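You operate a simulated robot arm through the tools that you are given. There is no shell and no other tool. Be economical: measure what you need, move in short steps, check, and stop when the job is done.

You are at the controls of a simulated two-armed robot. One attempt, no reset.

Task
Put the gold bush from the top of the grey stand on top of the green holder and the black bush on top of the gold brass cylinder there. Take the gold threaded stud and put it on the yellow pad. Stack the DN 40 carton from the middle of the cabinet worktop on top of the 20 mm carton. Open the caps cabinet door, put the red cap on the middle shelf of the tall cabinet away on the shelf of the caps cabinet, then shut the door. Put the blue pipe spool on the top of the blue table. Do these in any order. Set down upright: blue pipe spool.

Only the result counts: the job must be done as asked and must still hold three seconds after the hand-in. Knocking over, shifting, dropping, spilling or breaking anything else fails it. Lids that push on must go on centred and level and be pressed home; caps that screw on are set level and turned clockwise until they are tight.

Robot
Two 7-joint arms with fingered hands on one trunk, on a base that drives. Base frame: it is fixed to the floor where the robot stands at the start and does not move with it; the origin is under the middle of the robot, x ahead of it, y to its left, z up; the surface under the hand at the start is at about z = 700. Units: mm, rad, N and s.
The left shoulder is at the start at [40, 146, 1080], the right one opposite. With the tool pointing down near the work surface each hand reaches from about 280 to 720 mm from the robot's upright axis, wherever it stands, measured 20 degrees to its own side. Places, roughly: blue pipe spool (9x9x11 cm) [5000, 2100, 900]; brass cylinder (5x5x8 cm) [700, -700, 700]; bush [750, -250, 750]; caps cabinet door [9100, 5600, 500]; carton [9500, 5750, 1000]; gold threaded stud (2x2x6 cm) [9500, 5000, 900]; green holder (7x7x9 cm) [900, -600, 700]; red cap (9x9x4 cm) [9200, 2800, 900]; shelf of the caps cabinet [9300, 5600, 500]; top of the blue table [5800, -400, 800]; yellow pad (9x6x2 cm) [9500, 7400, 900]. Payload 4 kg a hand.
Tool frame (each hand has its own): the origin (TCP) lies between the finger pads and is the grasp point; the fingertips stand 26 mm ahead of it; z points along the fingers, y is the line along which they close. The gripper opens to 148 mm. The gripper's body begins 73 mm behind the TCP. The gripper is a hand of 3 fingers: y runs from the thumb to the fingers, the wrist lies at [0, 0, -224] in the tool frame, and closing takes about 1.5 s.
Orientation is that of the tool frame in the base frame, as a unit quaternion [x, y, z, w]. With the fingers straight down and closing along the base's y, the tool's x points along the base's -x, its y along +y and its z along -z.

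Tools
- The arms move only by the tool step_arm. It takes "left_motion", "right_motion" or both (then of equal length, played together; a hand with none holds still); each is a list of rows, each a list of 6 numbers: the shift along the base's x, y, z in units of 25 mm (1.0 is 25 mm), then the turn, a rotation vector about the base's x, y, z in units of 8 degrees (1.0 is 8 degrees). In form: [[dx, dy, dz, ax, ay, az], ...]. A call has 1 to 8 rows; each row shifts and turns the commanded pose from where the row before left it. "left_fingers" and "right_fingers" are, for a hand that has rows, the opening, from 0 (shut) to 1 (fully open), set as the call begins (left out, the last holds). A call with a number of a shift or a turn outside -1 to 1 is refused whole. Rows are played at 5 a second. More than 50 mm and 0.15 rad between two rows, or a gripper value outside its range, and nothing of the call is played. Where a pose cannot be reached the arm comes as near as it can. A force on the tool above 40 N (or 10 N above the force at the start of the call, whichever is more), or a blocked arm, ends the call early, and 0.2 s more pass. The fingers move at their own pace (about 108 mm/s each) and stop on an object; they squeeze with about 25 N. The grip force told is the motor's: it shows also when the fingers shut on nothing. Time passes only in rows, and 0.2 s behind the last, so rows that do not move let the fingers close. It gives the time, the measured TCP pose, the force on the tool (base axes), the opening and the grip force at its end, in the units of the frame above (readings bear some noise), with the torque about the TCP (base axes, N m) and any sound that the robot's microphone picked up, and new pictures: "show" is both (left out), scene, wrist or none (wrist: the cameras of the hands that moved).
- Cameras (640 x 400 px; columns grow to the right, rows downward): "scene" is now at [90, -45.4, 1298.8]; the picture's right is [-0.57, -0.82, 0.00], its down [-0.53, 0.37, -0.76] and it looks along [0.62, -0.43, -0.65] (base axes); focal length 285 px, centre (320, 200). "left" rides on the left gripper at [-68, -39, -90] in its tool frame; the picture's right is [0.50, -0.87, 0.00], its down [0.65, 0.38, -0.65] and it looks along [0.57, 0.33, 0.76] (tool axes); focal length 222 px, centre (320, 200). "right" rides on the right gripper at [68, -39, -90] in its tool frame; the picture's right is [0.50, 0.87, 0.00], its down [-0.66, 0.38, -0.65] and it looks along [-0.57, 0.33, 0.76] (tool axes); focal length 222 px, centre (320, 200). There is no depth. A picture from a camera that has moved, and an enlarged one, comes with that camera's place and axes in the base frame and with its lens.
- slide_trunk(by): slides the trunk up (or, below 0, down) by that many mm; the arms and the scene camera ride with it, the base frame stays. It gives what a move gives, with no picture.
- roll_base(legs): drives the robot by 1 to 6 legs, each [ahead, left, turn to the left] in mm, mm and rad, along the robot's own axes; the way and the turn of a leg run together, so that a leg with both is an arc; at most 1500 mm and 3.142 rad a leg. The arms and the cameras ride along, it lands a little off, and it stops where it bumps. It gives what a move gives, and a new picture of the scene camera.
- set_grasp(shape, hand): the hand has 3 fingers and takes this shape, open, in about a second: jaw (thumb against the fingers, like two jaws); tri (thumb and two fingers); tip (a fingertip pinch); poke (one finger out to press); point (the index stretched); flat (the hand flat); cup (the hand cupped); fist (a fist). The gripper value then closes the fingers along that shape, each until it touches; the sizes above hold for jaw. It gives what a move gives, with no picture.
- pan_tilt(pan, tilt): turns the head with the scene camera to pan (to the left, within 1.501 rad either way) and tilt (down, from -0.506 to 1.204), counted from straight ahead of the robot. It gives what a move gives, and a new picture of the scene camera.
- zoom(camera, box): a new picture of the part [left, top, right, bottom] of that camera's present view, enlarged. It takes no simulated time.
- finish_job(): hands the job in; it is judged then, once.

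Go step by step. Nothing tells you exact positions but the pictures and the camera data: compare them with the known pose of the tool, close in by small moves and look again before you grip or let go. The budget is 207 turns and 260 pictures, counting those below and the enlarged ones. Unless the task says otherwise, let go and move clear before handing in.

The tools are called after "Call:" as name(argument=value, ...) on one line, values as JSON. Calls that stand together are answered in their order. step_arm: Moves the arms, as the interface text tells. Its arguments: {"type":"object","properties":{"left_motion":{"type":"array","items":{"type":"array","items":{"type":"number"}}},"left_fingers":{"type":"number"},"right_motion":{"type":"array","items":{"type":"array","items":{"type":"number"}}},"right_fingers":{"type":"number"},"show":{"type":"string","enum":["both","scene","wrist","none"]}},"required":[]} The other tools are called the same way: slide_trunk (by) slides the trunk up or down; set_grasp (shape, hand) gives the hand a shape; roll_base (legs) drives the base; pan_tilt (pan, tilt) turns the head that bears the scene camera; zoom (camera, box) takes an enlarged picture of a part of a camera's view; finish_job () hands the job in.

At the start:

```text
clock: 0.0
left_tcp_pos: [451.7, -16.8, 997.4]
left_orientation: [-0.002, 1.0, 0.0, 0.0]
left_wrist_force: [0.1, -0.9, -1.5]
left_wrist_torque: [0.0, 0.01, 0.0]
left_gripper_width: 148.0
left_grip_force: 0.0
left_shape: jaw
right_tcp_pos: [325.5, -420.3, 958.5]
right_orientation: [-0.001, 1.0, 0.0, 0.001]
right_wrist_force: [0.1, -0.4, -0.7]
right_wrist_torque: [-0.03, 0.03, 0.01]
right_gripper_width: 147.7
right_grip_force: 0.1
right_shape: jaw
trunk travel left (down, up): [-250.0, 256.0]
robot x, y, heading: [-0.2, 0.2, -0.003]
head pan, tilt: [-0.607, 0.709]
```

scene: 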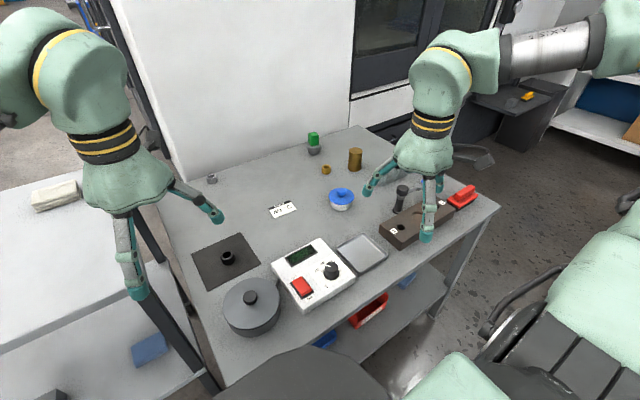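
right: 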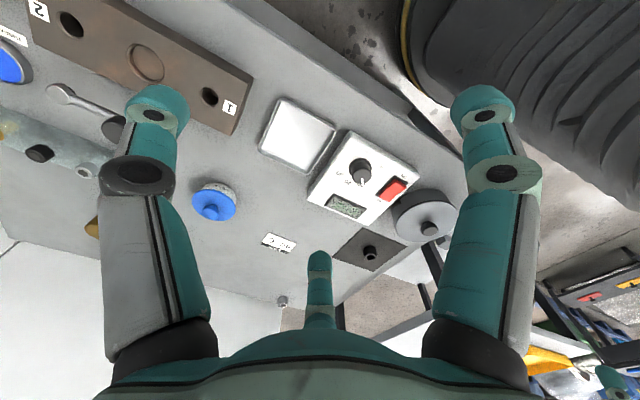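
left: 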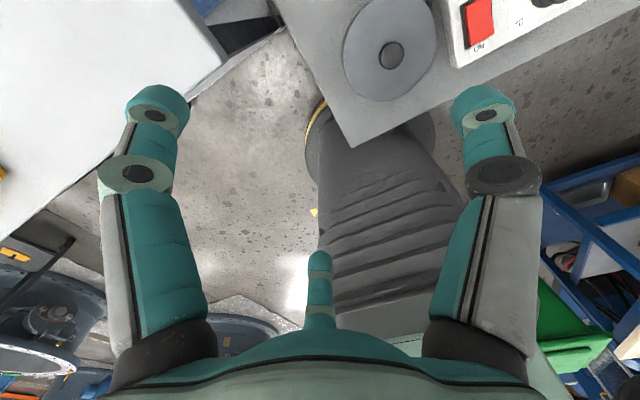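

I see the bench with a green holder, a brass cylinder, and small bushes. I'll zoom in to identify them.

Call:
zoom(camera="scene", box=[260, 120, 420, 220])

Call:
zoom(camera="scene", box=[160, 160, 360, 285])

```text
4.00 times, centred on (340, 170) of scene
camera zoom: at [90.0, -45.4, 1298.8], right [-0.57, -0.82, 0.0], down [-0.53, 0.37, -0.76], along [0.62, -0.43, -0.65], focal length 1140 px, centre (240, 320)
```

zoom: 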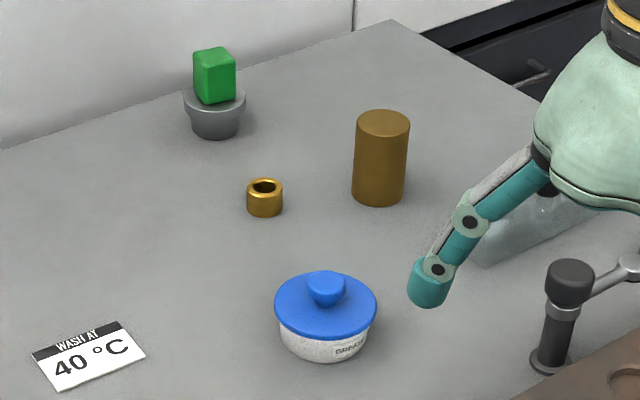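

```text
3.20 times, centred on (260, 222) of scene
camera zoom: at [90.0, -45.4, 1298.8], right [-0.57, -0.82, 0.0], down [-0.53, 0.37, -0.76], along [0.62, -0.43, -0.65], focal length 912 px, centre (512, 128)
```

zoom: 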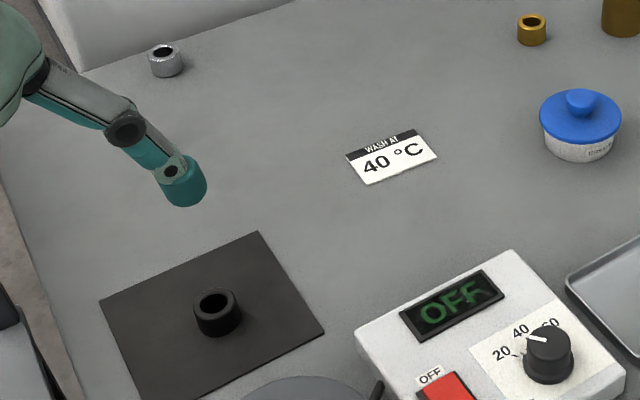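

The bench top (z≈700) has the gold bush near (775,-548), the black one near (602,-113), brass near (728,-642) and green near (914,-590). I'll look around to plan where to stand.

Call:
pan_tilt(pan=-1.3, tilt=0.5)

Call:
pan_tilt(pan=0.3, tilt=0.35)

```text
clock: 1.1
left_tcp_pos: [450.8, -17.8, 996.6]
left_orientation: [-0.001, 1.0, -0.001, -0.001]
left_wrist_force: [-0.5, -0.5, -0.9]
left_wrist_torque: [0.01, -0.03, -0.01]
left_gripper_width: 147.9
left_grip_force: 0.0
left_shape: jaw
right_tcp_pos: [326.6, -419.3, 957.4]
right_orientation: [-0.001, 1.0, -0.001, 0.001]
right_wrist_force: [0.1, 0.1, -0.4]
right_wrist_torque: [0.04, 0.04, 0.03]
right_gripper_width: 147.8
right_grip_force: 0.1
right_shape: jaw
trunk travel left (down, up): [-250.0, 256.0]
robot x, y, heading: [2.2, 0.5, 0.005]
head pan, tilt: [-1.3, 0.499]
camera scene: at [44.9, -84.7, 1317.3], right [-0.96, -0.27, 0.0], down [-0.13, 0.46, -0.88], along [0.24, -0.85, -0.48], focal length 285 px, centre (320, 200)
```

scene: 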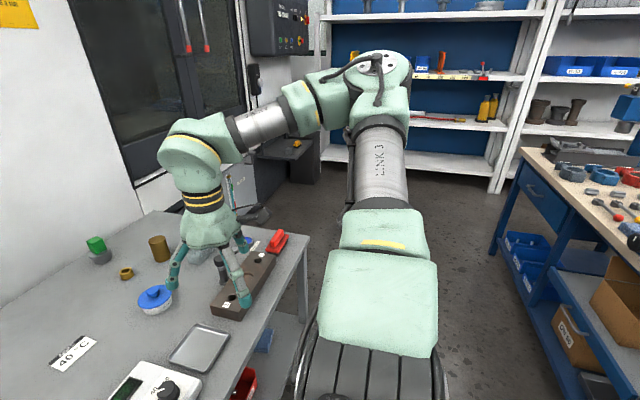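

```text
clock: 2.7
left_tcp_pos: [450.9, -16.8, 997.1]
left_orientation: [-0.002, 1.0, -0.001, 0.001]
left_wrist_force: [0.1, -0.7, 0.7]
left_wrist_torque: [0.01, -0.02, 0.01]
left_gripper_width: 147.9
left_grip_force: 0.2
left_shape: jaw
right_tcp_pos: [325.7, -420.1, 958.2]
right_orientation: [-0.001, 1.0, -0.001, 0.001]
right_wrist_force: [0.4, -1.2, -0.1]
right_wrist_torque: [-0.01, 0.02, -0.03]
right_gripper_width: 148.2
right_grip_force: 0.1
right_shape: jaw
trunk travel left (down, up): [-250.0, 256.0]
robot x, y, heading: [-1.4, -3.2, 0.002]
head pan, tilt: [0.3, 0.351]
camera scene: at [109.5, 30.4, 1331.0], right [0.3, -0.96, 0.0], down [-0.33, -0.1, -0.94], along [0.9, 0.28, -0.34], focal length 285 px, centre (320, 200)
```

scene: 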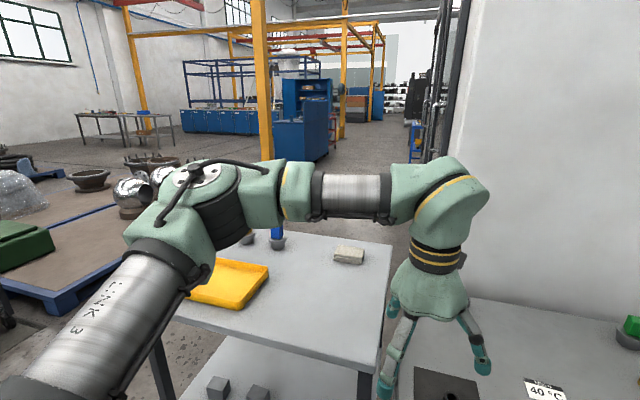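

Space right of the bench is free, so I can do the black bush from here with the right hand and the rest from the right side. First I'll move the left hand away and approach the black bush.

Call:
step_arm(left_motion=[[-0.5, 1, 0, 0, 0, 0], [-0.5, 1, 0, 0, 0, 0], [-0.5, 1, 0, 0, 0, 0], [-0.5, 1, 0, 0, 0, 0], [-0.5, 1, 0, 0, 0, 0], [-0.5, 1, 0, 0, 0, 0], [-0.5, 1, 0, 0, 0, 0], [-0.5, 1, 0, 0, 0, 0]], right_motion=[[1, 1, 0, 0, 0, 0], [1, 1, 0, 0, 0, 0], [1, 1, 0, 0, 0, 0], [1, 1, 0, 0, 0, 0], [1, 1, -0.5, 0, 0, 0], [1, 1, -0.5, 0, 0, 0], [1, 1, -0.5, 0, 0, 0], [1, 1, -0.5, 0, 0, 0]], show="none")

Call:
step_arm(right_motion=[[0.8, 1, -0.5, 0, 0, 0], [0.8, 1, -0.5, 0, 0, 0], [0.8, 1, -0.5, 0, 0, 0], [0.7, 1, -0.5, 0, 0, 0], [0, 0.3, -0.5, 0, 0, 0], [0, 0, -0.5, 0, 0, 0]], show="wrist")

Call:
pan_tilt(pan=-0.2, tilt=0.85)

```text
clock: 4.5
left_tcp_pos: [352.5, 186.0, 994.7]
left_orientation: [0.0, 1.0, -0.002, -0.001]
left_wrist_force: [0.9, -0.2, 0.2]
left_wrist_torque: [-0.03, 0.03, 0.02]
left_gripper_width: 147.7
left_grip_force: 0.2
left_shape: jaw
right_tcp_pos: [525.1, -220.4, 908.7]
right_orientation: [0.0, 1.0, -0.001, 0.0]
right_wrist_force: [-0.3, -0.3, -0.1]
right_wrist_torque: [-0.02, 0.02, -0.02]
right_gripper_width: 148.0
right_grip_force: 0.0
right_shape: jaw
trunk travel left (down, up): [-250.0, 256.0]
robot x, y, heading: [-0.1, -0.4, 0.003]
head pan, tilt: [0.3, 0.351]
```

```text
clock: 5.9
left_tcp_pos: [351.7, 184.0, 995.5]
left_orientation: [-0.002, 1.0, -0.001, -0.001]
left_wrist_force: [0.3, 0.6, 0.0]
left_wrist_torque: [-0.02, 0.01, -0.02]
left_gripper_width: 148.2
left_grip_force: 0.1
left_shape: jaw
right_tcp_pos: [518.3, -203.5, 872.4]
right_orientation: [-0.001, 1.0, 0.0, 0.001]
right_wrist_force: [0.3, 0.7, 0.3]
right_wrist_torque: [0.01, 0.02, -0.01]
right_gripper_width: 147.8
right_grip_force: 0.0
right_shape: jaw
right hand out of reach, approached as far as the arm can: row 1, 2, 3, 4, 5, 6
trunk travel left (down, up): [-250.0, 256.0]
robot x, y, heading: [-1.6, 2.2, 0.0]
head pan, tilt: [0.3, 0.351]
camera right: at [451.3, -243.6, 963.8], right [-0.5, 0.87, 0.0], down [0.65, 0.38, 0.66], along [0.57, 0.33, -0.76], focal length 222 px, centre (320, 200)
```

right: 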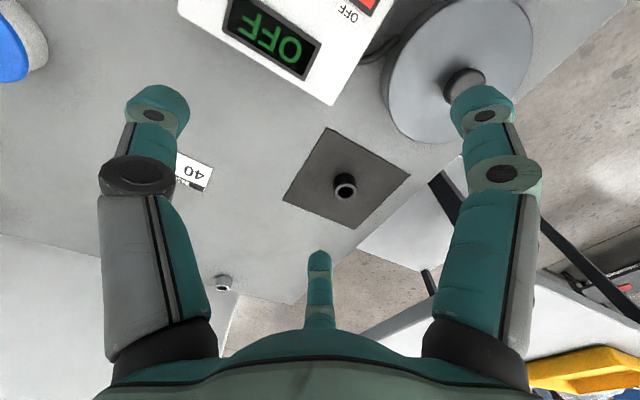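

```text
clock: 6.9
left_tcp_pos: [352.1, 184.7, 996.4]
left_orientation: [-0.002, 1.0, -0.001, 0.0]
left_wrist_force: [0.5, 0.7, -0.6]
left_wrist_torque: [0.0, 0.03, -0.01]
left_gripper_width: 147.9
left_grip_force: 0.1
left_shape: jaw
right_tcp_pos: [518.3, -204.2, 873.0]
right_orientation: [-0.001, 1.0, 0.0, 0.001]
right_wrist_force: [-0.4, -0.7, 1.1]
right_wrist_torque: [-0.02, 0.01, 0.0]
right_gripper_width: 148.0
right_grip_force: 0.0
right_shape: jaw
trunk travel left (down, up): [-250.0, 256.0]
robot x, y, heading: [3.1, 2.7, -0.001]
head pan, tilt: [-0.201, 0.85]
camera scene: at [97.3, -12.4, 1287.4], right [-0.2, -0.98, 0.0], down [-0.74, 0.15, -0.66], along [0.65, -0.13, -0.75], focal length 285 px, centre (320, 200)
```

scene: 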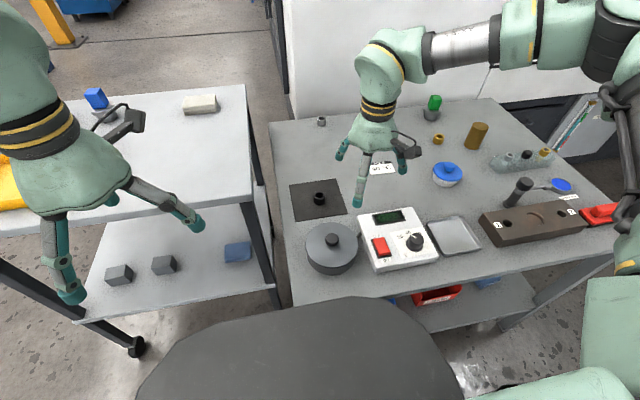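

The black bush is near (597,-120) and my right arm can't cross so far inward. I'll turn the base a little left.

Call:
roll_base(legs=[[0, 0, 0.2]])

```text
clock: 8.0
left_tcp_pos: [307.5, 250.9, 994.5]
left_orientation: [-0.101, 0.995, 0.0, 0.0]
left_wrist_force: [-0.4, -0.3, 0.0]
left_wrist_torque: [0.01, 0.01, 0.03]
left_gripper_width: 148.1
left_grip_force: 0.1
left_shape: jaw
right_tcp_pos: [549.5, -96.4, 874.7]
right_orientation: [-0.101, 0.995, 0.0, 0.001]
right_wrist_force: [-0.5, 0.3, -0.4]
right_wrist_torque: [0.01, -0.02, 0.02]
right_gripper_width: 148.0
right_grip_force: 0.1
right_shape: jaw
trunk travel left (down, up): [-250.0, 256.0]
robot x, y, heading: [0.1, 0.3, 0.202]
head pan, tilt: [-0.201, 0.85]
camera scene: at [98.3, 7.3, 1287.3], right [0.0, -1.0, 0.0], down [-0.75, 0.0, -0.66], along [0.66, 0.0, -0.75], focal length 285 px, centre (320, 200)
```

scene: 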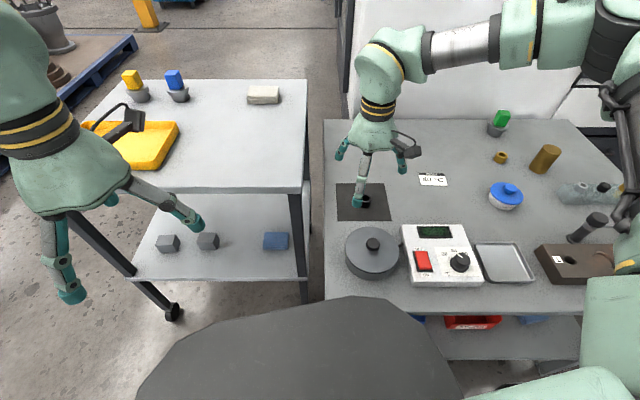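

There's a grey item right of the brass cylinder that seems to carry bushes. I'll zoom in.

Call:
zoom(camera="scene", box=[480, 100, 640, 200])

Call:
pan_tilt(pan=-0.9, tilt=0.7)

```text
4.00 times, centred on (560, 150) of scene
camera zoom: at [98.3, 7.3, 1287.3], right [0.0, -1.0, 0.0], down [-0.75, 0.0, -0.66], along [0.66, 0.0, -0.75], focal length 1140 px, centre (-640, 400)
```

zoom: 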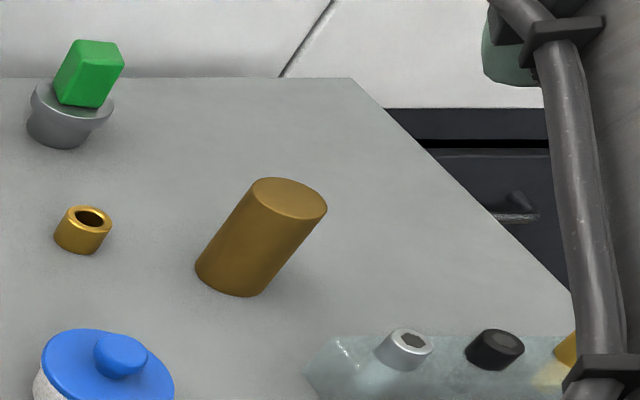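

```text
clock: 9.1
left_tcp_pos: [308.5, 251.1, 994.0]
left_orientation: [-0.102, 0.995, -0.001, 0.001]
left_wrist_force: [0.0, 0.2, -0.4]
left_wrist_torque: [-0.01, -0.01, -0.01]
left_gripper_width: 148.0
left_grip_force: 0.0
left_shape: jaw
right_tcp_pos: [549.7, -95.8, 872.5]
right_orientation: [-0.1, 0.995, 0.0, 0.001]
right_wrist_force: [-0.6, 0.0, 0.4]
right_wrist_torque: [-0.03, 0.01, 0.01]
right_gripper_width: 147.6
right_grip_force: 0.1
right_shape: jaw
trunk travel left (down, up): [-250.0, 256.0]
robot x, y, heading: [0.3, -4.0, 0.205]
head pan, tilt: [-0.901, 0.7]
camera scene: at [85.2, -47.5, 1299.6], right [-0.64, -0.77, 0.0], down [-0.49, 0.41, -0.76], along [0.59, -0.49, -0.64], focal length 285 px, centre (320, 200)
```

scene: 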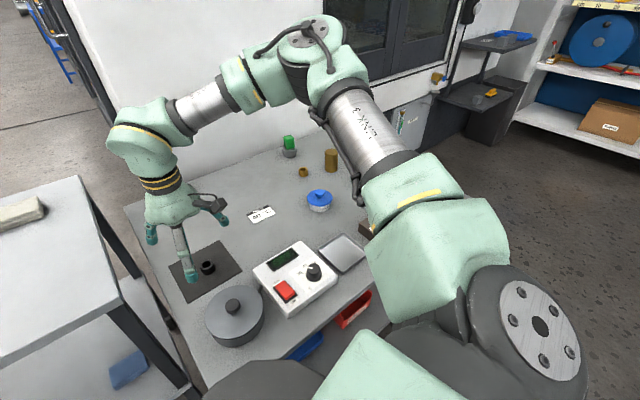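

The bushes meant are the loose rings on the bench: gold near the holder and black on the mat. I'll position the right hand over the black bush.

Call:
step_arm(right_motion=[[1, -0.5, 0, 0, 0, 0], [0.9, -0.4, -0.5, 0, 0, 0], [0, 0, -1, 0, 0, 0], [0, 0, -1, 0, 0, 0]], right_fingers=0.6, show="wrist")

```text
clock: 10.1
left_tcp_pos: [308.1, 251.2, 995.4]
left_orientation: [-0.102, 0.995, -0.001, -0.001]
left_wrist_force: [-0.3, 0.1, -0.1]
left_wrist_torque: [0.0, 0.01, -0.03]
left_gripper_width: 147.9
left_grip_force: 0.0
left_shape: jaw
right_tcp_pos: [574.2, -140.8, 826.0]
right_orientation: [-0.101, 0.995, 0.001, 0.002]
right_wrist_force: [0.1, -0.5, 0.6]
right_wrist_torque: [-0.01, 0.01, 0.0]
right_gripper_width: 89.4
right_grip_force: 0.1
right_shape: jaw
right hand out of reach, approached as far as the arm can: row 2, 3, 4
trunk travel left (down, up): [-250.0, 256.0]
robot x, y, heading: [0.2, 1.5, 0.204]
head pan, tilt: [-0.901, 0.7]
camera right: at [516.1, -194.2, 916.2], right [-0.66, 0.75, 0.0], down [0.56, 0.5, 0.66], along [0.49, 0.44, -0.75], focal length 222 px, centre (320, 200)
```

right: 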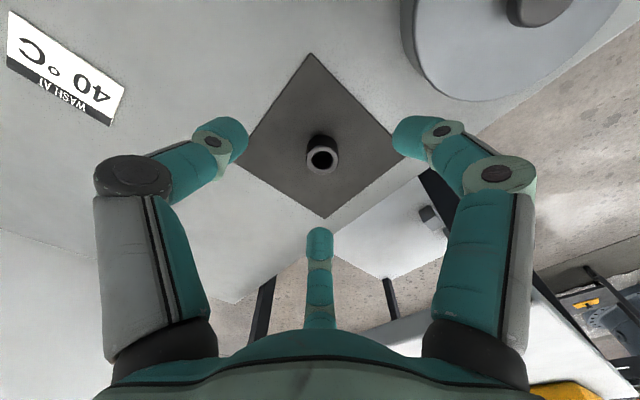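

The wrist seems limited when the arm is high; I'll raise the trunk so that the forearm slopes down, then lower the hand.

Call:
slide_trunk(by=120)

Call:
step_arm(right_motion=[[0, 0, -1, 0, 0, 0], [0, 0, -1, 0, 0, 0], [0, 0, -1, 0, 0, 0], [0, 0, -1, 0, 0, 0], [0.4, 0.4, -1, 0, 0, 0], [0.4, 0.4, -0.5, 0, 0, 0]], show="wrist")

```text
clock: 11.6
left_tcp_pos: [307.6, 250.2, 1114.8]
left_orientation: [-0.102, 0.995, 0.0, -0.001]
left_wrist_force: [0.4, -0.9, 0.5]
left_wrist_torque: [0.0, 0.02, -0.06]
left_gripper_width: 147.9
left_grip_force: 0.1
left_shape: jaw
right_tcp_pos: [574.0, -140.7, 943.7]
right_orientation: [-0.101, 0.995, 0.001, 0.003]
right_wrist_force: [-0.1, 0.5, 0.1]
right_wrist_torque: [0.0, 0.0, -0.01]
right_gripper_width: 89.1
right_grip_force: 0.1
right_shape: jaw
trunk travel left (down, up): [-370.0, 136.0]
robot x, y, heading: [-3.3, 1.4, 0.199]
head pan, tilt: [-0.901, 0.7]
```

```text
clock: 13.0
left_tcp_pos: [308.0, 251.5, 1113.9]
left_orientation: [-0.102, 0.995, 0.0, 0.001]
left_wrist_force: [1.1, -0.4, -0.1]
left_wrist_torque: [0.02, -0.02, -0.02]
left_gripper_width: 147.8
left_grip_force: 0.1
left_shape: jaw
right_tcp_pos: [543.7, -177.9, 880.9]
right_orientation: [-0.1, 0.995, 0.002, 0.001]
right_wrist_force: [0.1, -0.3, 0.5]
right_wrist_torque: [-0.01, 0.02, 0.01]
right_gripper_width: 89.3
right_grip_force: 0.0
right_shape: jaw
right hand out of reach, approached as far as the arm can: row 1, 2, 3, 4, 5, 6
trunk travel left (down, up): [-370.0, 136.0]
robot x, y, heading: [0.8, 2.1, 0.199]
head pan, tilt: [-0.901, 0.7]
camera right: at [485.7, -230.1, 972.4], right [-0.66, 0.75, 0.0], down [0.56, 0.5, 0.66], along [0.49, 0.44, -0.75], focal length 222 px, centre (320, 200)
```

right: 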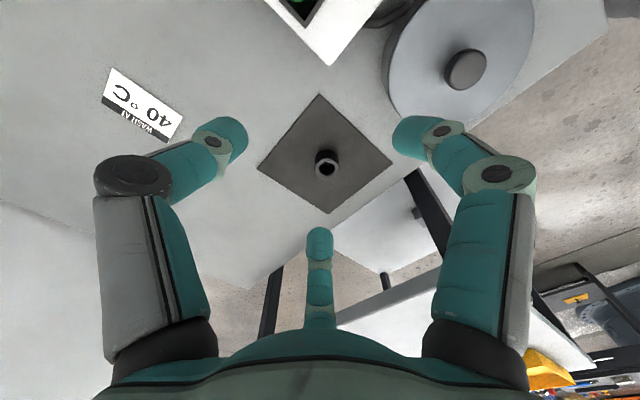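

The arm seems to be at a joint limit rather than at full stretch. I'll try yawing the hand while moving toward the bush.

Call:
step_arm(right_motion=[[0, 0, 0, 0, 0, 1], [0, 0, 0, 0, 0, 1], [0, 0, 0, 0, 0, 1], [0, 0, 0, 0, 0, 1], [0.5, 0.5, 0, 0, 0, 0], [0.5, 0.5, 0, 0, 0, 0], [0.5, 0.5, 0, 0, 0, 0]], show="none")

```text
clock: 14.6
left_tcp_pos: [308.4, 250.2, 1113.6]
left_orientation: [-0.103, 0.995, -0.001, 0.0]
left_wrist_force: [0.6, 0.4, 0.6]
left_wrist_torque: [0.0, 0.02, -0.04]
left_gripper_width: 147.8
left_grip_force: 0.0
left_shape: jaw
right_tcp_pos: [561.7, -162.8, 908.1]
right_orientation: [-0.371, 0.929, 0.001, 0.001]
right_wrist_force: [0.4, 0.0, 0.0]
right_wrist_torque: [0.05, 0.03, -0.01]
right_gripper_width: 89.6
right_grip_force: 0.0
right_shape: jaw
right hand out of reach, approached as far as the arm can: row 5, 6, 7
trunk travel left (down, up): [-370.0, 136.0]
robot x, y, heading: [0.1, 1.0, 0.205]
head pan, tilt: [-0.901, 0.7]
```

The limit looks like an elbow-configuration issue. I'll retract, lower, and re-extend to see whether the reach improves.

Call:
step_arm(right_motion=[[-1, -0.6, 0, 0, 0, 0], [-1, -0.6, 0, 0, 0, 0], [-1, -0.6, 0, 0, 0, 0], [-1, -0.6, 0, 0, 0, 0], [-1, -0.6, 0, 0, 0, 0], [-1, -0.6, -0.5, 0, 0, 0], [0, 0, -1, 0, 0, 0], [0, 0, -1, 0, 0, 0]], show="scene")

Call:
step_arm(right_motion=[[1, 0.3, 0, 0, 0, 0], [1, 0.3, 0, 0, 0, 0], [1, 0.3, 0, 0, 0, 0], [1, 0.3, 0, 0, 0, 0], [1, 0.3, 0, 0, 0, 0], [1, 0.3, 0, 0, 0, 0], [1, 0.3, 0, 0, 0, 0]], show="none")

```text
clock: 16.4
left_tcp_pos: [308.4, 251.3, 1113.6]
left_orientation: [-0.102, 0.995, -0.002, 0.0]
left_wrist_force: [-0.9, -0.2, -0.4]
left_wrist_torque: [-0.01, 0.01, 0.03]
left_gripper_width: 148.0
left_grip_force: 0.0
left_shape: jaw
right_tcp_pos: [409.8, -252.2, 843.6]
right_orientation: [-0.372, 0.928, 0.0, 0.001]
right_wrist_force: [0.6, -0.3, 0.5]
right_wrist_torque: [0.03, 0.05, 0.01]
right_gripper_width: 89.2
right_grip_force: 0.2
right_shape: jaw
trunk travel left (down, up): [-370.0, 136.0]
robot x, y, heading: [0.8, 1.2, 0.201]
head pan, tilt: [-0.901, 0.7]
camera scene: at [85.7, -47.7, 1418.6], right [-0.64, -0.77, 0.0], down [-0.49, 0.41, -0.76], along [0.58, -0.49, -0.64], focal length 285 px, centre (320, 200)
```

scene: 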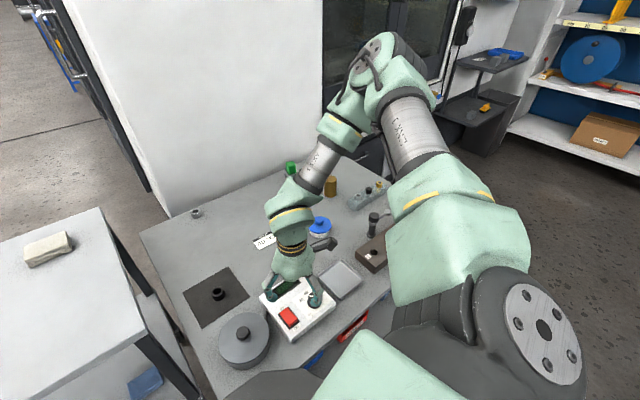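

```text
clock: 18.0
left_tcp_pos: [308.1, 252.5, 1115.5]
left_orientation: [-0.102, 0.995, -0.001, -0.001]
left_wrist_force: [-0.7, 0.5, -0.4]
left_wrist_torque: [0.01, -0.02, 0.0]
left_gripper_width: 147.6
left_grip_force: 0.1
left_shape: jaw
right_tcp_pos: [564.0, -216.3, 871.9]
right_orientation: [-0.371, 0.929, 0.002, 0.001]
right_wrist_force: [0.6, 0.0, 0.1]
right_wrist_torque: [-0.01, -0.02, 0.01]
right_gripper_width: 89.0
right_grip_force: 0.1
right_shape: jaw
right hand out of reach, approached as far as the arm can: row 5, 6, 7
trunk travel left (down, up): [-370.0, 136.0]
robot x, y, heading: [-2.6, -3.4, 0.2]
head pan, tilt: [-0.901, 0.7]
```

The reach is still limited. I'll test a lower trunk with the hand at the same height.

Call:
step_arm(right_motion=[[-0.3, 0, 1, 0, 0, 0], [-0.3, 0, 1, 0, 0, 0], [0, 0, 1, 0, 0, 0], [0, 0, 1, 0, 0, 0], [0, 0, 1, 0, 0, 0], [0, 0, 1, 0, 0, 0], [0, 0, 1, 0, 0, 0], [0, 0, 1, 0, 0, 0]], show="none")

Call:
slide_trunk(by=-220)

Call:
step_arm(right_motion=[[1, 0.5, 0, 0, 0, 0], [1, 0.5, 0, 0, 0, 0], [1, 0.5, 0, 0, 0, 0], [1, 0.5, 0, 0, 0, 0]], show="none")

```text
clock: 19.8
left_tcp_pos: [307.7, 251.1, 1114.9]
left_orientation: [-0.102, 0.995, -0.002, 0.0]
left_wrist_force: [0.1, -0.1, 0.5]
left_wrist_torque: [-0.01, -0.02, -0.01]
left_gripper_width: 148.0
left_grip_force: 0.0
left_shape: jaw
right_tcp_pos: [550.1, -216.2, 1073.1]
right_orientation: [-0.371, 0.929, 0.001, 0.001]
right_wrist_force: [-0.9, -1.0, 0.0]
right_wrist_torque: [0.0, -0.02, 0.02]
right_gripper_width: 89.1
right_grip_force: 0.0
right_shape: jaw
trunk travel left (down, up): [-370.0, 136.0]
robot x, y, heading: [-0.2, -4.0, 0.203]
head pan, tilt: [-0.901, 0.7]
```

```text
clock: 22.1
left_tcp_pos: [307.2, 250.9, 895.5]
left_orientation: [-0.101, 0.995, -0.001, 0.001]
left_wrist_force: [0.2, -0.3, -0.4]
left_wrist_torque: [-0.01, 0.0, 0.01]
left_gripper_width: 148.0
left_grip_force: 0.0
left_shape: jaw
right_tcp_pos: [551.8, -216.7, 853.8]
right_orientation: [-0.371, 0.929, 0.002, 0.001]
right_wrist_force: [0.4, 0.1, -0.2]
right_wrist_torque: [0.0, -0.03, -0.01]
right_gripper_width: 89.2
right_grip_force: 0.1
right_shape: jaw
trunk travel left (down, up): [-150.0, 356.0]
robot x, y, heading: [1.1, -2.2, 0.202]
head pan, tilt: [-0.901, 0.7]
```

```text
clock: 23.1
left_tcp_pos: [308.0, 251.8, 894.2]
left_orientation: [-0.102, 0.995, -0.001, 0.0]
left_wrist_force: [-0.5, 0.3, -0.6]
left_wrist_torque: [0.04, 0.0, 0.01]
left_gripper_width: 147.7
left_grip_force: 0.0
left_shape: jaw
right_tcp_pos: [648.1, -169.6, 854.6]
right_orientation: [-0.371, 0.929, 0.001, 0.003]
right_wrist_force: [-0.5, 0.1, -0.5]
right_wrist_torque: [-0.02, 0.0, 0.03]
right_gripper_width: 89.2
right_grip_force: 0.1
right_shape: jaw
right hand out of reach, approached as far as the arm can: row 4
trunk travel left (down, up): [-150.0, 356.0]
robot x, y, heading: [-1.5, 2.1, 0.199]
head pan, tilt: [-0.901, 0.7]
```

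Lowering the trunk greatly extends the reach. I'll lower it more and align above the black bush.

Call:
step_arm(right_motion=[[-0.7, 0.7, 1, 0, 0, 0], [-0.7, 0.7, 1, 0, 0, 0], [-0.6, 0.6, 0.6, 0, 0, 0]], show="none")

Call:
slide_trunk(by=-130)

Call:
step_arm(right_motion=[[0, 0, 0, 0, 0, 0]], show="wrist")

```text
clock: 23.9
left_tcp_pos: [307.5, 251.4, 894.3]
left_orientation: [-0.102, 0.995, 0.0, 0.0]
left_wrist_force: [-0.4, 0.1, -0.8]
left_wrist_torque: [-0.06, -0.02, -0.02]
left_gripper_width: 147.7
left_grip_force: 0.1
left_shape: jaw
right_tcp_pos: [595.8, -118.1, 915.9]
right_orientation: [-0.371, 0.929, 0.002, 0.001]
right_wrist_force: [0.1, 0.4, -0.3]
right_wrist_torque: [0.03, -0.01, 0.01]
right_gripper_width: 89.5
right_grip_force: 0.0
right_shape: jaw
trunk travel left (down, up): [-150.0, 356.0]
robot x, y, heading: [-1.2, -0.0, 0.202]
head pan, tilt: [-0.901, 0.7]
```

```text
clock: 25.5
left_tcp_pos: [308.8, 251.8, 764.7]
left_orientation: [-0.102, 0.995, -0.001, 0.0]
left_wrist_force: [0.0, 0.4, 0.9]
left_wrist_torque: [0.0, 0.03, -0.02]
left_gripper_width: 147.9
left_grip_force: 0.1
left_shape: jaw
right_tcp_pos: [597.3, -118.2, 785.4]
right_orientation: [-0.371, 0.929, 0.001, 0.001]
right_wrist_force: [0.2, -0.2, 1.0]
right_wrist_torque: [0.0, 0.0, -0.03]
right_gripper_width: 89.3
right_grip_force: 0.1
right_shape: jaw
trunk travel left (down, up): [-20.0, 486.0]
robot x, y, heading: [1.0, -0.4, 0.202]
head pan, tilt: [-0.901, 0.7]
```

```text
clock: 25.9
left_tcp_pos: [307.8, 251.0, 764.4]
left_orientation: [-0.102, 0.995, -0.001, 0.001]
left_wrist_force: [0.2, -0.6, 0.5]
left_wrist_torque: [-0.02, -0.01, -0.01]
left_gripper_width: 148.0
left_grip_force: 0.1
left_shape: jaw
right_tcp_pos: [596.9, -118.2, 786.8]
right_orientation: [-0.371, 0.928, 0.001, 0.002]
right_wrist_force: [1.1, -0.8, -0.6]
right_wrist_torque: [0.01, 0.02, -0.01]
right_gripper_width: 89.5
right_grip_force: 0.0
right_shape: jaw
trunk travel left (down, up): [-20.0, 486.0]
robot x, y, heading: [-0.0, -1.5, 0.2]
head pan, tilt: [-0.901, 0.7]
camera right: at [574.4, -193.8, 876.8], right [-0.96, 0.28, 0.0], down [0.21, 0.72, 0.66], along [0.19, 0.63, -0.75], focal length 222 px, centre (320, 200)
```

right: 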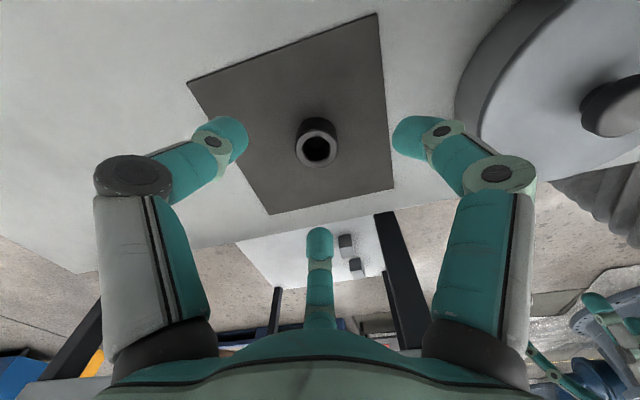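

The hand is aligned over the bush. I'll lower to TCP z≈733 and check.

Call:
step_arm(right_motion=[[0.1, -0.05, -1, 0, 0, 0], [0, 0, -0.8, 0, 0, 0], [0, 0, -0.35, 0, 0, 0]], show="wrist")

Call:
pan_tilt(pan=-0.4, tilt=0.6)

```text
clock: 26.7
left_tcp_pos: [308.4, 252.4, 763.7]
left_orientation: [-0.102, 0.995, -0.001, -0.001]
left_wrist_force: [-0.4, 0.2, 0.2]
left_wrist_torque: [0.01, 0.0, 0.01]
left_gripper_width: 147.8
left_grip_force: 0.0
left_shape: jaw
right_tcp_pos: [598.2, -118.6, 731.5]
right_orientation: [-0.371, 0.929, 0.001, 0.002]
right_wrist_force: [0.4, -0.6, 0.4]
right_wrist_torque: [-0.01, -0.02, -0.02]
right_gripper_width: 89.3
right_grip_force: 0.0
right_shape: jaw
trunk travel left (down, up): [-20.0, 486.0]
robot x, y, heading: [-1.8, 1.0, 0.205]
head pan, tilt: [-0.901, 0.7]
camera right: at [576.1, -194.2, 823.0], right [-0.96, 0.28, 0.0], down [0.21, 0.72, 0.66], along [0.19, 0.63, -0.75], focal length 222 px, centre (320, 200)
```

right: 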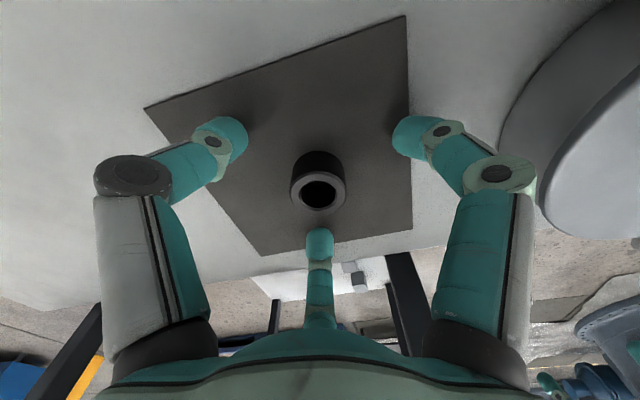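

```text
clock: 27.6
left_tcp_pos: [307.7, 251.2, 765.4]
left_orientation: [-0.102, 0.995, -0.001, 0.0]
left_wrist_force: [-0.5, 0.2, -0.2]
left_wrist_torque: [-0.02, 0.02, -0.02]
left_gripper_width: 148.0
left_grip_force: 0.0
left_shape: jaw
right_tcp_pos: [598.8, -118.2, 732.5]
right_orientation: [-0.371, 0.929, 0.002, 0.001]
right_wrist_force: [0.2, 0.2, -0.5]
right_wrist_torque: [-0.01, -0.02, 0.03]
right_gripper_width: 89.0
right_grip_force: 0.0
right_shape: jaw
trunk travel left (down, up): [-20.0, 486.0]
robot x, y, heading: [-2.5, -0.3, 0.201]
head pan, tilt: [-0.4, 0.6]
camera scene: at [106.7, -10.5, 1077.7], right [-0.2, -0.98, 0.0], down [-0.55, 0.11, -0.82], along [0.81, -0.16, -0.57], focal length 285 px, centre (320, 200)
```

scene: 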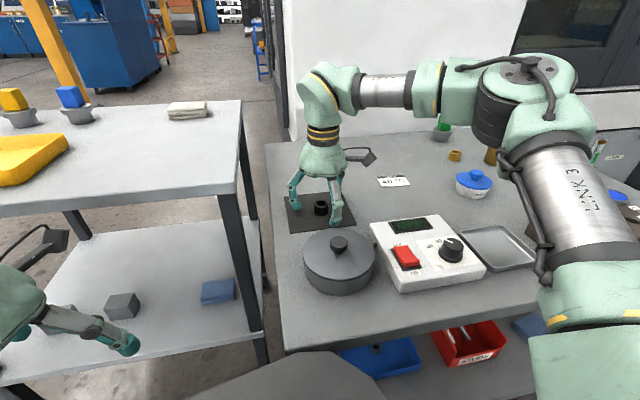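

The bush lies between the fingers. Closing.

Call:
step_arm(right_motion=[[0, 0, 0, 0, 0, 0], [0, 0, 0, 0, 0, 0], [0, 0, 0, 0, 0, 0], [0, 0, 0, 0, 0, 0], [0, 0, 0, 0, 0, 0], [0, 0, 0, 0, 0, 0], [0, 0, 0, 0, 0, 0], [0, 0, 0, 0, 0, 0]], right_fingers=0, show="wrist")

```text
clock: 29.4
left_tcp_pos: [308.6, 251.5, 765.7]
left_orientation: [-0.102, 0.995, -0.001, 0.0]
left_wrist_force: [1.0, 0.3, 0.6]
left_wrist_torque: [-0.01, -0.01, 0.04]
left_gripper_width: 148.2
left_grip_force: 0.0
left_shape: jaw
right_tcp_pos: [599.1, -117.7, 732.3]
right_orientation: [-0.371, 0.929, 0.002, 0.001]
right_wrist_force: [-1.0, 0.4, 0.1]
right_wrist_torque: [-0.02, 0.02, -0.02]
right_gripper_width: 26.4
right_grip_force: 24.8
right_shape: jaw
trunk travel left (down, up): [-20.0, 486.0]
robot x, y, heading: [3.0, -2.0, 0.205]
head pan, tilt: [-0.4, 0.6]
camera right: at [576.2, -194.2, 823.2], right [-0.96, 0.28, 0.0], down [0.21, 0.72, 0.66], along [0.19, 0.63, -0.75], focal length 222 px, centre (320, 200)
```

right: 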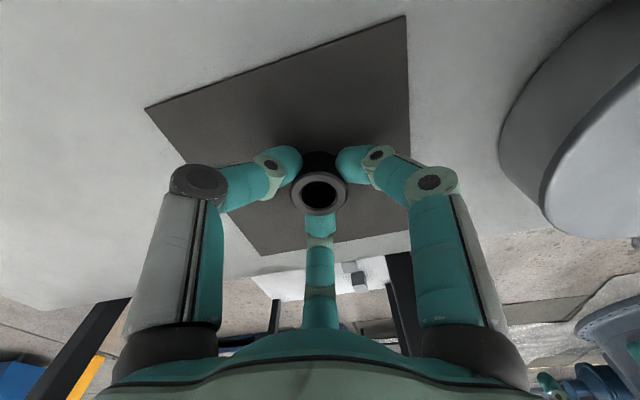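

The black bush is gripped. I'll lift it, raise the trunk, and drive around to the bench's right side.

Call:
step_arm(right_motion=[[0, 0, 1, 0, 0, 0], [0, 0, 1, 0, 0, 0], [0, 0, 1, 0, 0, 0], [0, 0, 1, 0, 0, 0], [-1, 0, 1, 0, 0, 0], [-1, -0.5, 1, 0, 0, 0], [-1, -0.5, 1, 0, 0, 0], [-1, -0.5, 0, 0, 0, 0]], show="wrist")

Call:
roll_base(legs=[[-80, 0, -0.2], [0, -1250, 0]])

```text
clock: 31.2
left_tcp_pos: [306.7, 250.5, 765.4]
left_orientation: [-0.102, 0.995, -0.001, 0.0]
left_wrist_force: [0.5, -0.6, 0.1]
left_wrist_torque: [0.0, -0.02, 0.0]
left_gripper_width: 148.1
left_grip_force: 0.1
left_shape: jaw
right_tcp_pos: [497.3, -156.6, 899.3]
right_orientation: [-0.371, 0.928, 0.002, 0.002]
right_wrist_force: [0.2, 0.2, -0.4]
right_wrist_torque: [0.0, -0.01, -0.01]
right_gripper_width: 26.5
right_grip_force: 25.0
right_shape: jaw
right hand out of reach, approached as far as the arm can: row 4
trunk travel left (down, up): [-20.0, 486.0]
robot x, y, heading: [2.0, 3.6, 0.201]
head pan, tilt: [-0.4, 0.6]
camera right: at [474.3, -232.5, 990.3], right [-0.96, 0.28, 0.0], down [0.21, 0.72, 0.66], along [0.19, 0.63, -0.75], focal length 222 px, centre (320, 200)
```

right: 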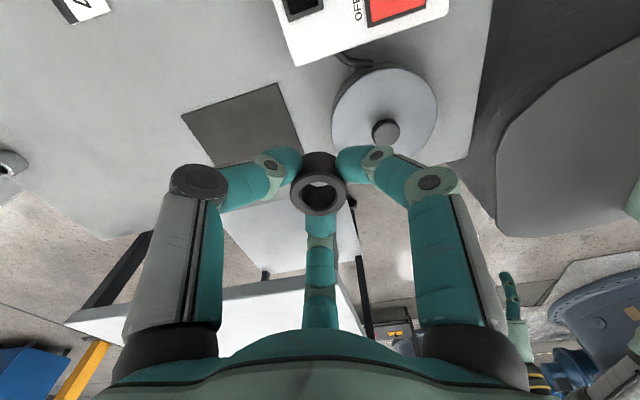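

```text
clock: 38.4
left_tcp_pos: [288.1, -1088.7, 763.9]
left_orientation: [-0.016, 1.0, -0.001, 0.0]
left_wrist_force: [-0.7, 0.0, -0.3]
left_wrist_torque: [0.03, 0.02, -0.01]
left_gripper_width: 147.9
left_grip_force: 0.0
left_shape: jaw
right_tcp_pos: [403.7, -1524.7, 899.7]
right_orientation: [-0.289, 0.957, 0.001, 0.002]
right_wrist_force: [1.0, 0.6, -0.5]
right_wrist_torque: [-0.03, 0.01, -0.01]
right_gripper_width: 26.6
right_grip_force: 25.3
right_shape: jaw
trunk travel left (down, up): [-20.0, 486.0]
robot x, y, heading: [-60.1, -1286.4, 0.027]
head pan, tilt: [-0.4, 0.6]
camera scene: at [44.1, -1313.3, 1077.7], right [-0.36, -0.93, 0.0], down [-0.53, 0.21, -0.82], along [0.77, -0.3, -0.57], focal length 285 px, centre (320, 200)
```

scene: 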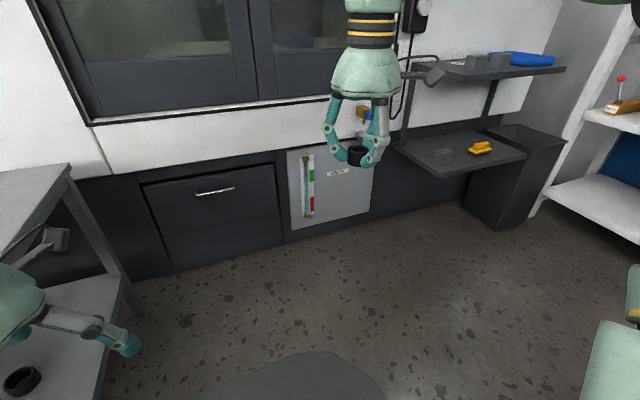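

The way is clear and the machine front is at x≈1210. I'll raise the trunk, drive ahead, then turn to face the bench.

Call:
slide_trunk(by=200)

Call:
roll_base(legs=[[670, 0, 0], [0, 0, 1.544]])

```text
clock: 40.6
left_tcp_pos: [288.4, -1089.9, 965.9]
left_orientation: [-0.016, 1.0, 0.0, -0.001]
left_wrist_force: [-0.1, 0.2, 0.5]
left_wrist_torque: [-0.03, 0.0, -0.01]
left_gripper_width: 147.7
left_grip_force: 0.0
left_shape: jaw
right_tcp_pos: [405.0, -1523.7, 1099.6]
right_orientation: [-0.29, 0.957, 0.002, 0.001]
right_wrist_force: [0.0, -0.1, -0.8]
right_wrist_torque: [0.0, 0.02, 0.0]
right_gripper_width: 26.7
right_grip_force: 24.9
right_shape: jaw
trunk travel left (down, up): [-220.0, 286.0]
robot x, y, heading: [-61.5, -1283.2, 0.026]
head pan, tilt: [-0.4, 0.6]
```

```text
clock: 45.2
left_tcp_pos: [921.1, -1024.6, 965.3]
left_orientation: [-0.089, 0.996, -0.001, 0.0]
left_wrist_force: [0.5, 0.3, 0.0]
left_wrist_torque: [0.01, -0.01, 0.0]
left_gripper_width: 147.9
left_grip_force: 0.0
left_shape: jaw
right_tcp_pos: [1100.8, -1436.6, 1100.3]
right_orientation: [-0.359, 0.933, 0.001, 0.001]
right_wrist_force: [-0.1, 0.1, -0.7]
right_wrist_torque: [0.03, 0.03, 0.0]
right_gripper_width: 26.6
right_grip_force: 24.9
right_shape: jaw
trunk travel left (down, up): [-220.0, 286.0]
robot x, y, heading: [608.9, -1266.2, 0.182]
head pan, tilt: [-0.4, 0.6]
stopped in leg 2: the robot was blocked; the commanded pose is now the measured one
camera scene: at [714.2, -1280.3, 1278.5], right [-0.22, -0.97, 0.0], down [-0.55, 0.13, -0.82], along [0.8, -0.18, -0.57], focal length 285 px, centre (320, 200)
```

scene: 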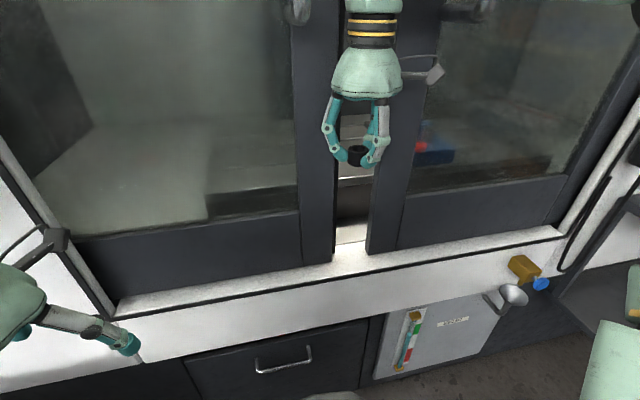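

The turn was blocked, likely an arm near the machine. I'll back off, then turn.

Call:
roll_base(legs=[[-350, 0, 0], [0, 0, 1.389]])

```text
clock: 50.9
left_tcp_pos: [86.5, -974.1, 965.7]
left_orientation: [-0.703, 0.711, 0.0, 0.001]
left_wrist_force: [-1.1, 0.0, 0.5]
left_wrist_torque: [0.0, -0.02, 0.0]
left_gripper_width: 148.0
left_grip_force: 0.0
left_shape: jaw
right_tcp_pos: [525.7, -877.0, 1100.1]
right_orientation: [0.872, -0.49, -0.002, 0.0]
right_wrist_force: [-0.3, 0.1, -0.7]
right_wrist_torque: [-0.01, -0.06, 0.01]
right_gripper_width: 26.5
right_grip_force: 24.3
right_shape: jaw
trunk travel left (down, up): [-220.0, 286.0]
robot x, y, heading: [267.7, -1328.8, 1.56]
head pan, tilt: [-0.4, 0.6]
camera scene: at [303.3, -1224.2, 1278.4], right [0.92, -0.4, 0.0], down [-0.23, -0.52, -0.82], along [0.33, 0.76, -0.57], focal length 285 px, centre (320, 200)
```

scene: 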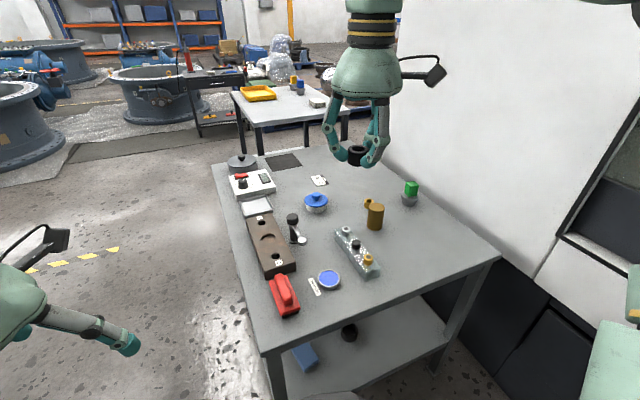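

Good view of the bench. I'll zoom on the grey block by the brass cylinder to see what it holds.

Call:
zoom(camera="scene", box=[300, 170, 460, 300])

```text
3.08 times, centred on (380, 235) of scene
camera zoom: at [303.3, -1224.2, 1278.4], right [0.92, -0.4, 0.0], down [-0.23, -0.52, -0.82], along [0.33, 0.76, -0.57], focal length 877 px, centre (135, 92)
```

zoom: 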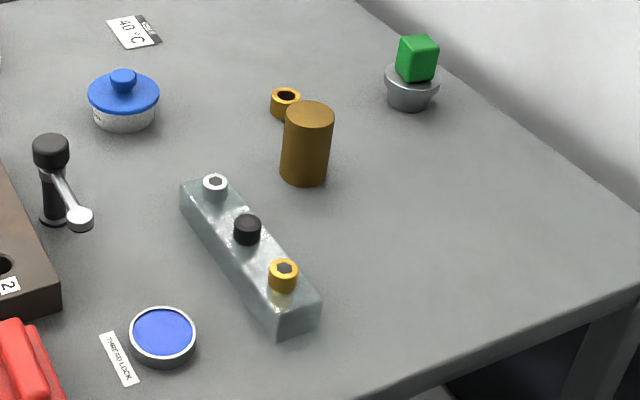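

The rings are the bushes and the block holds hex-socket screws, so the plan stands. I'll move to about (560,-1175).

Call:
roll_base(legs=[[0, -290, 0], [150, 0, 0]])

```text
clock: 53.9
left_tcp_pos: [383.1, -828.0, 966.8]
left_orientation: [0.707, -0.707, 0.001, -0.001]
left_wrist_force: [-0.1, 0.8, 1.0]
left_wrist_torque: [-0.02, -0.01, 0.02]
left_gripper_width: 147.8
left_grip_force: 0.2
left_shape: jaw
right_tcp_pos: [820.7, -724.9, 1100.5]
right_orientation: [0.874, -0.486, -0.003, 0.0]
right_wrist_force: [-0.2, -0.4, -1.4]
right_wrist_torque: [0.0, -0.01, 0.01]
right_gripper_width: 26.2
right_grip_force: 25.4
right_shape: jaw
trunk travel left (down, up): [-220.0, 286.0]
robot x, y, heading: [566.4, -1179.9, 1.569]
head pan, tilt: [-0.4, 0.6]
camera scene: at [602.3, -1075.4, 1278.5], right [0.92, -0.39, 0.0], down [-0.22, -0.52, -0.83], along [0.32, 0.76, -0.56], focal length 285 px, centre (320, 200)
```

scene: 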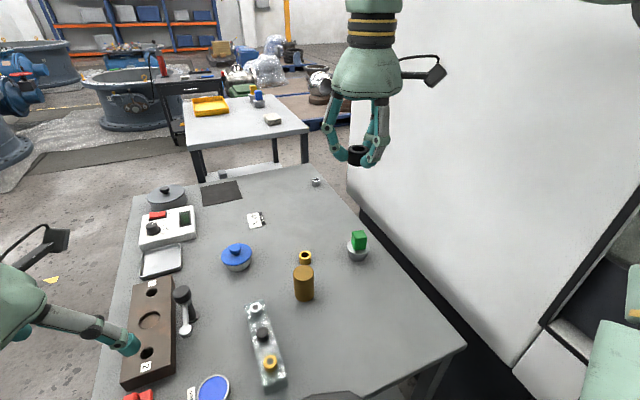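

I'm well placed. Raising the left hand out of the way and moving the right hand over the brass cylinder, then lowering the trunk.

Call:
step_arm(left_motion=[[0, 0, 1, 0, 0, 0], [0, 0, 1, 0, 0, 0], [0, 0, 1, 0, 0, 0], [0, 0, 1, 0, 0, 0], [0, 0, 1, 0, 0, 0], [0, 0, 1, 0, 0, 0], [0, 0, 1, 0, 0, 0]], right_motion=[[-0.5, 0.5, 0, 0, 0, 0], [-0.5, 0.5, 0, 0, 0, 0], [-0.5, 0.5, 0, 0, 0, 0], [-0.5, 0.5, 0, 0, 0, 0], [-0.5, 0.5, 0, 0, 0, 0], [-0.5, 0.5, 0, 0, 0, 0], [-0.4, 0.4, 0, 0, 0, 0]], show="none")

Call:
slide_trunk(by=-215)

Call:
step_arm(right_motion=[[0, 0, 0, 0, 0, 0]], show="both")

```text
clock: 55.5
left_tcp_pos: [385.6, -828.8, 1140.8]
left_orientation: [-0.707, 0.707, -0.001, 0.0]
left_wrist_force: [-0.3, -0.6, -0.5]
left_wrist_torque: [-0.01, -0.01, 0.02]
left_gripper_width: 147.9
left_grip_force: 0.1
left_shape: jaw
right_tcp_pos: [780.0, -681.5, 1101.5]
right_orientation: [0.874, -0.485, -0.003, 0.0]
right_wrist_force: [-0.1, 0.7, -0.9]
right_wrist_torque: [0.04, -0.01, 0.02]
right_gripper_width: 26.3
right_grip_force: 25.1
right_shape: jaw
right hand out of reach, approached as far as the arm can: row 4, 5, 6, 7
trunk travel left (down, up): [-220.0, 286.0]
robot x, y, heading: [564.4, -1178.5, 1.57]
head pan, tilt: [-0.4, 0.6]
```

```text
clock: 57.8
left_tcp_pos: [384.9, -826.8, 925.7]
left_orientation: [-0.707, 0.708, -0.001, 0.0]
left_wrist_force: [0.4, -0.6, 0.1]
left_wrist_torque: [0.01, -0.02, 0.01]
left_gripper_width: 148.1
left_grip_force: 0.0
left_shape: jaw
right_tcp_pos: [779.6, -680.6, 886.3]
right_orientation: [0.874, -0.486, -0.002, -0.001]
right_wrist_force: [1.1, 0.1, -0.5]
right_wrist_torque: [0.02, 0.0, 0.01]
right_gripper_width: 26.4
right_grip_force: 24.5
right_shape: jaw
trunk travel left (down, up): [-5.0, 501.0]
robot x, y, heading: [565.2, -1179.4, 1.57]
head pan, tilt: [-0.4, 0.6]
```

```text
clock: 58.2
left_tcp_pos: [386.0, -828.3, 925.1]
left_orientation: [-0.707, 0.707, -0.001, 0.001]
left_wrist_force: [0.4, 0.0, 0.1]
left_wrist_torque: [0.0, 0.02, -0.02]
left_gripper_width: 148.0
left_grip_force: 0.1
left_shape: jaw
right_tcp_pos: [778.3, -680.9, 885.9]
right_orientation: [0.875, -0.485, -0.003, -0.001]
right_wrist_force: [-0.1, -0.6, -0.8]
right_wrist_torque: [0.0, -0.02, -0.03]
right_gripper_width: 26.4
right_grip_force: 24.9
right_shape: jaw
trunk travel left (down, up): [-5.0, 501.0]
robot x, y, heading: [569.1, -1176.3, 1.569]
head pan, tilt: [-0.4, 0.6]
camera scene: at [602.5, -1075.1, 1063.6], right [0.92, -0.39, 0.0], down [-0.22, -0.52, -0.82], along [0.32, 0.76, -0.57], focal length 285 px, centre (320, 200)
camera right: at [848.0, -718.3, 976.8], right [-0.47, -0.88, 0.0], down [-0.66, 0.35, 0.66], along [-0.58, 0.31, -0.75], focal length 222 px, centre (320, 200)
```

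scene: 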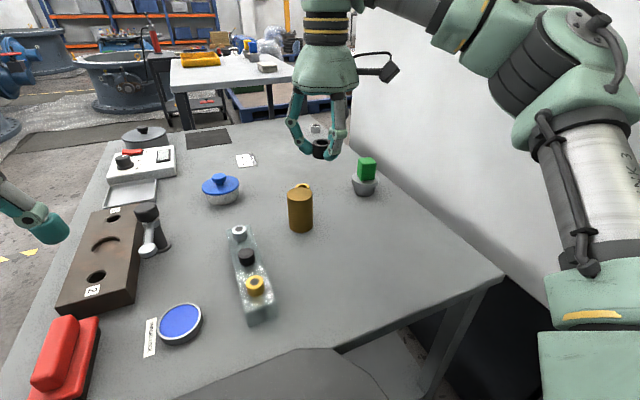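
right: 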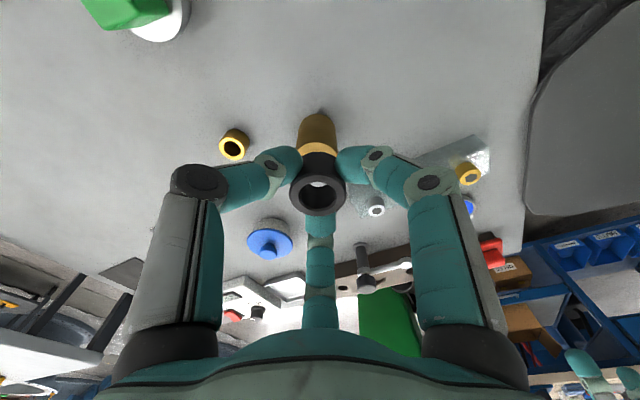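

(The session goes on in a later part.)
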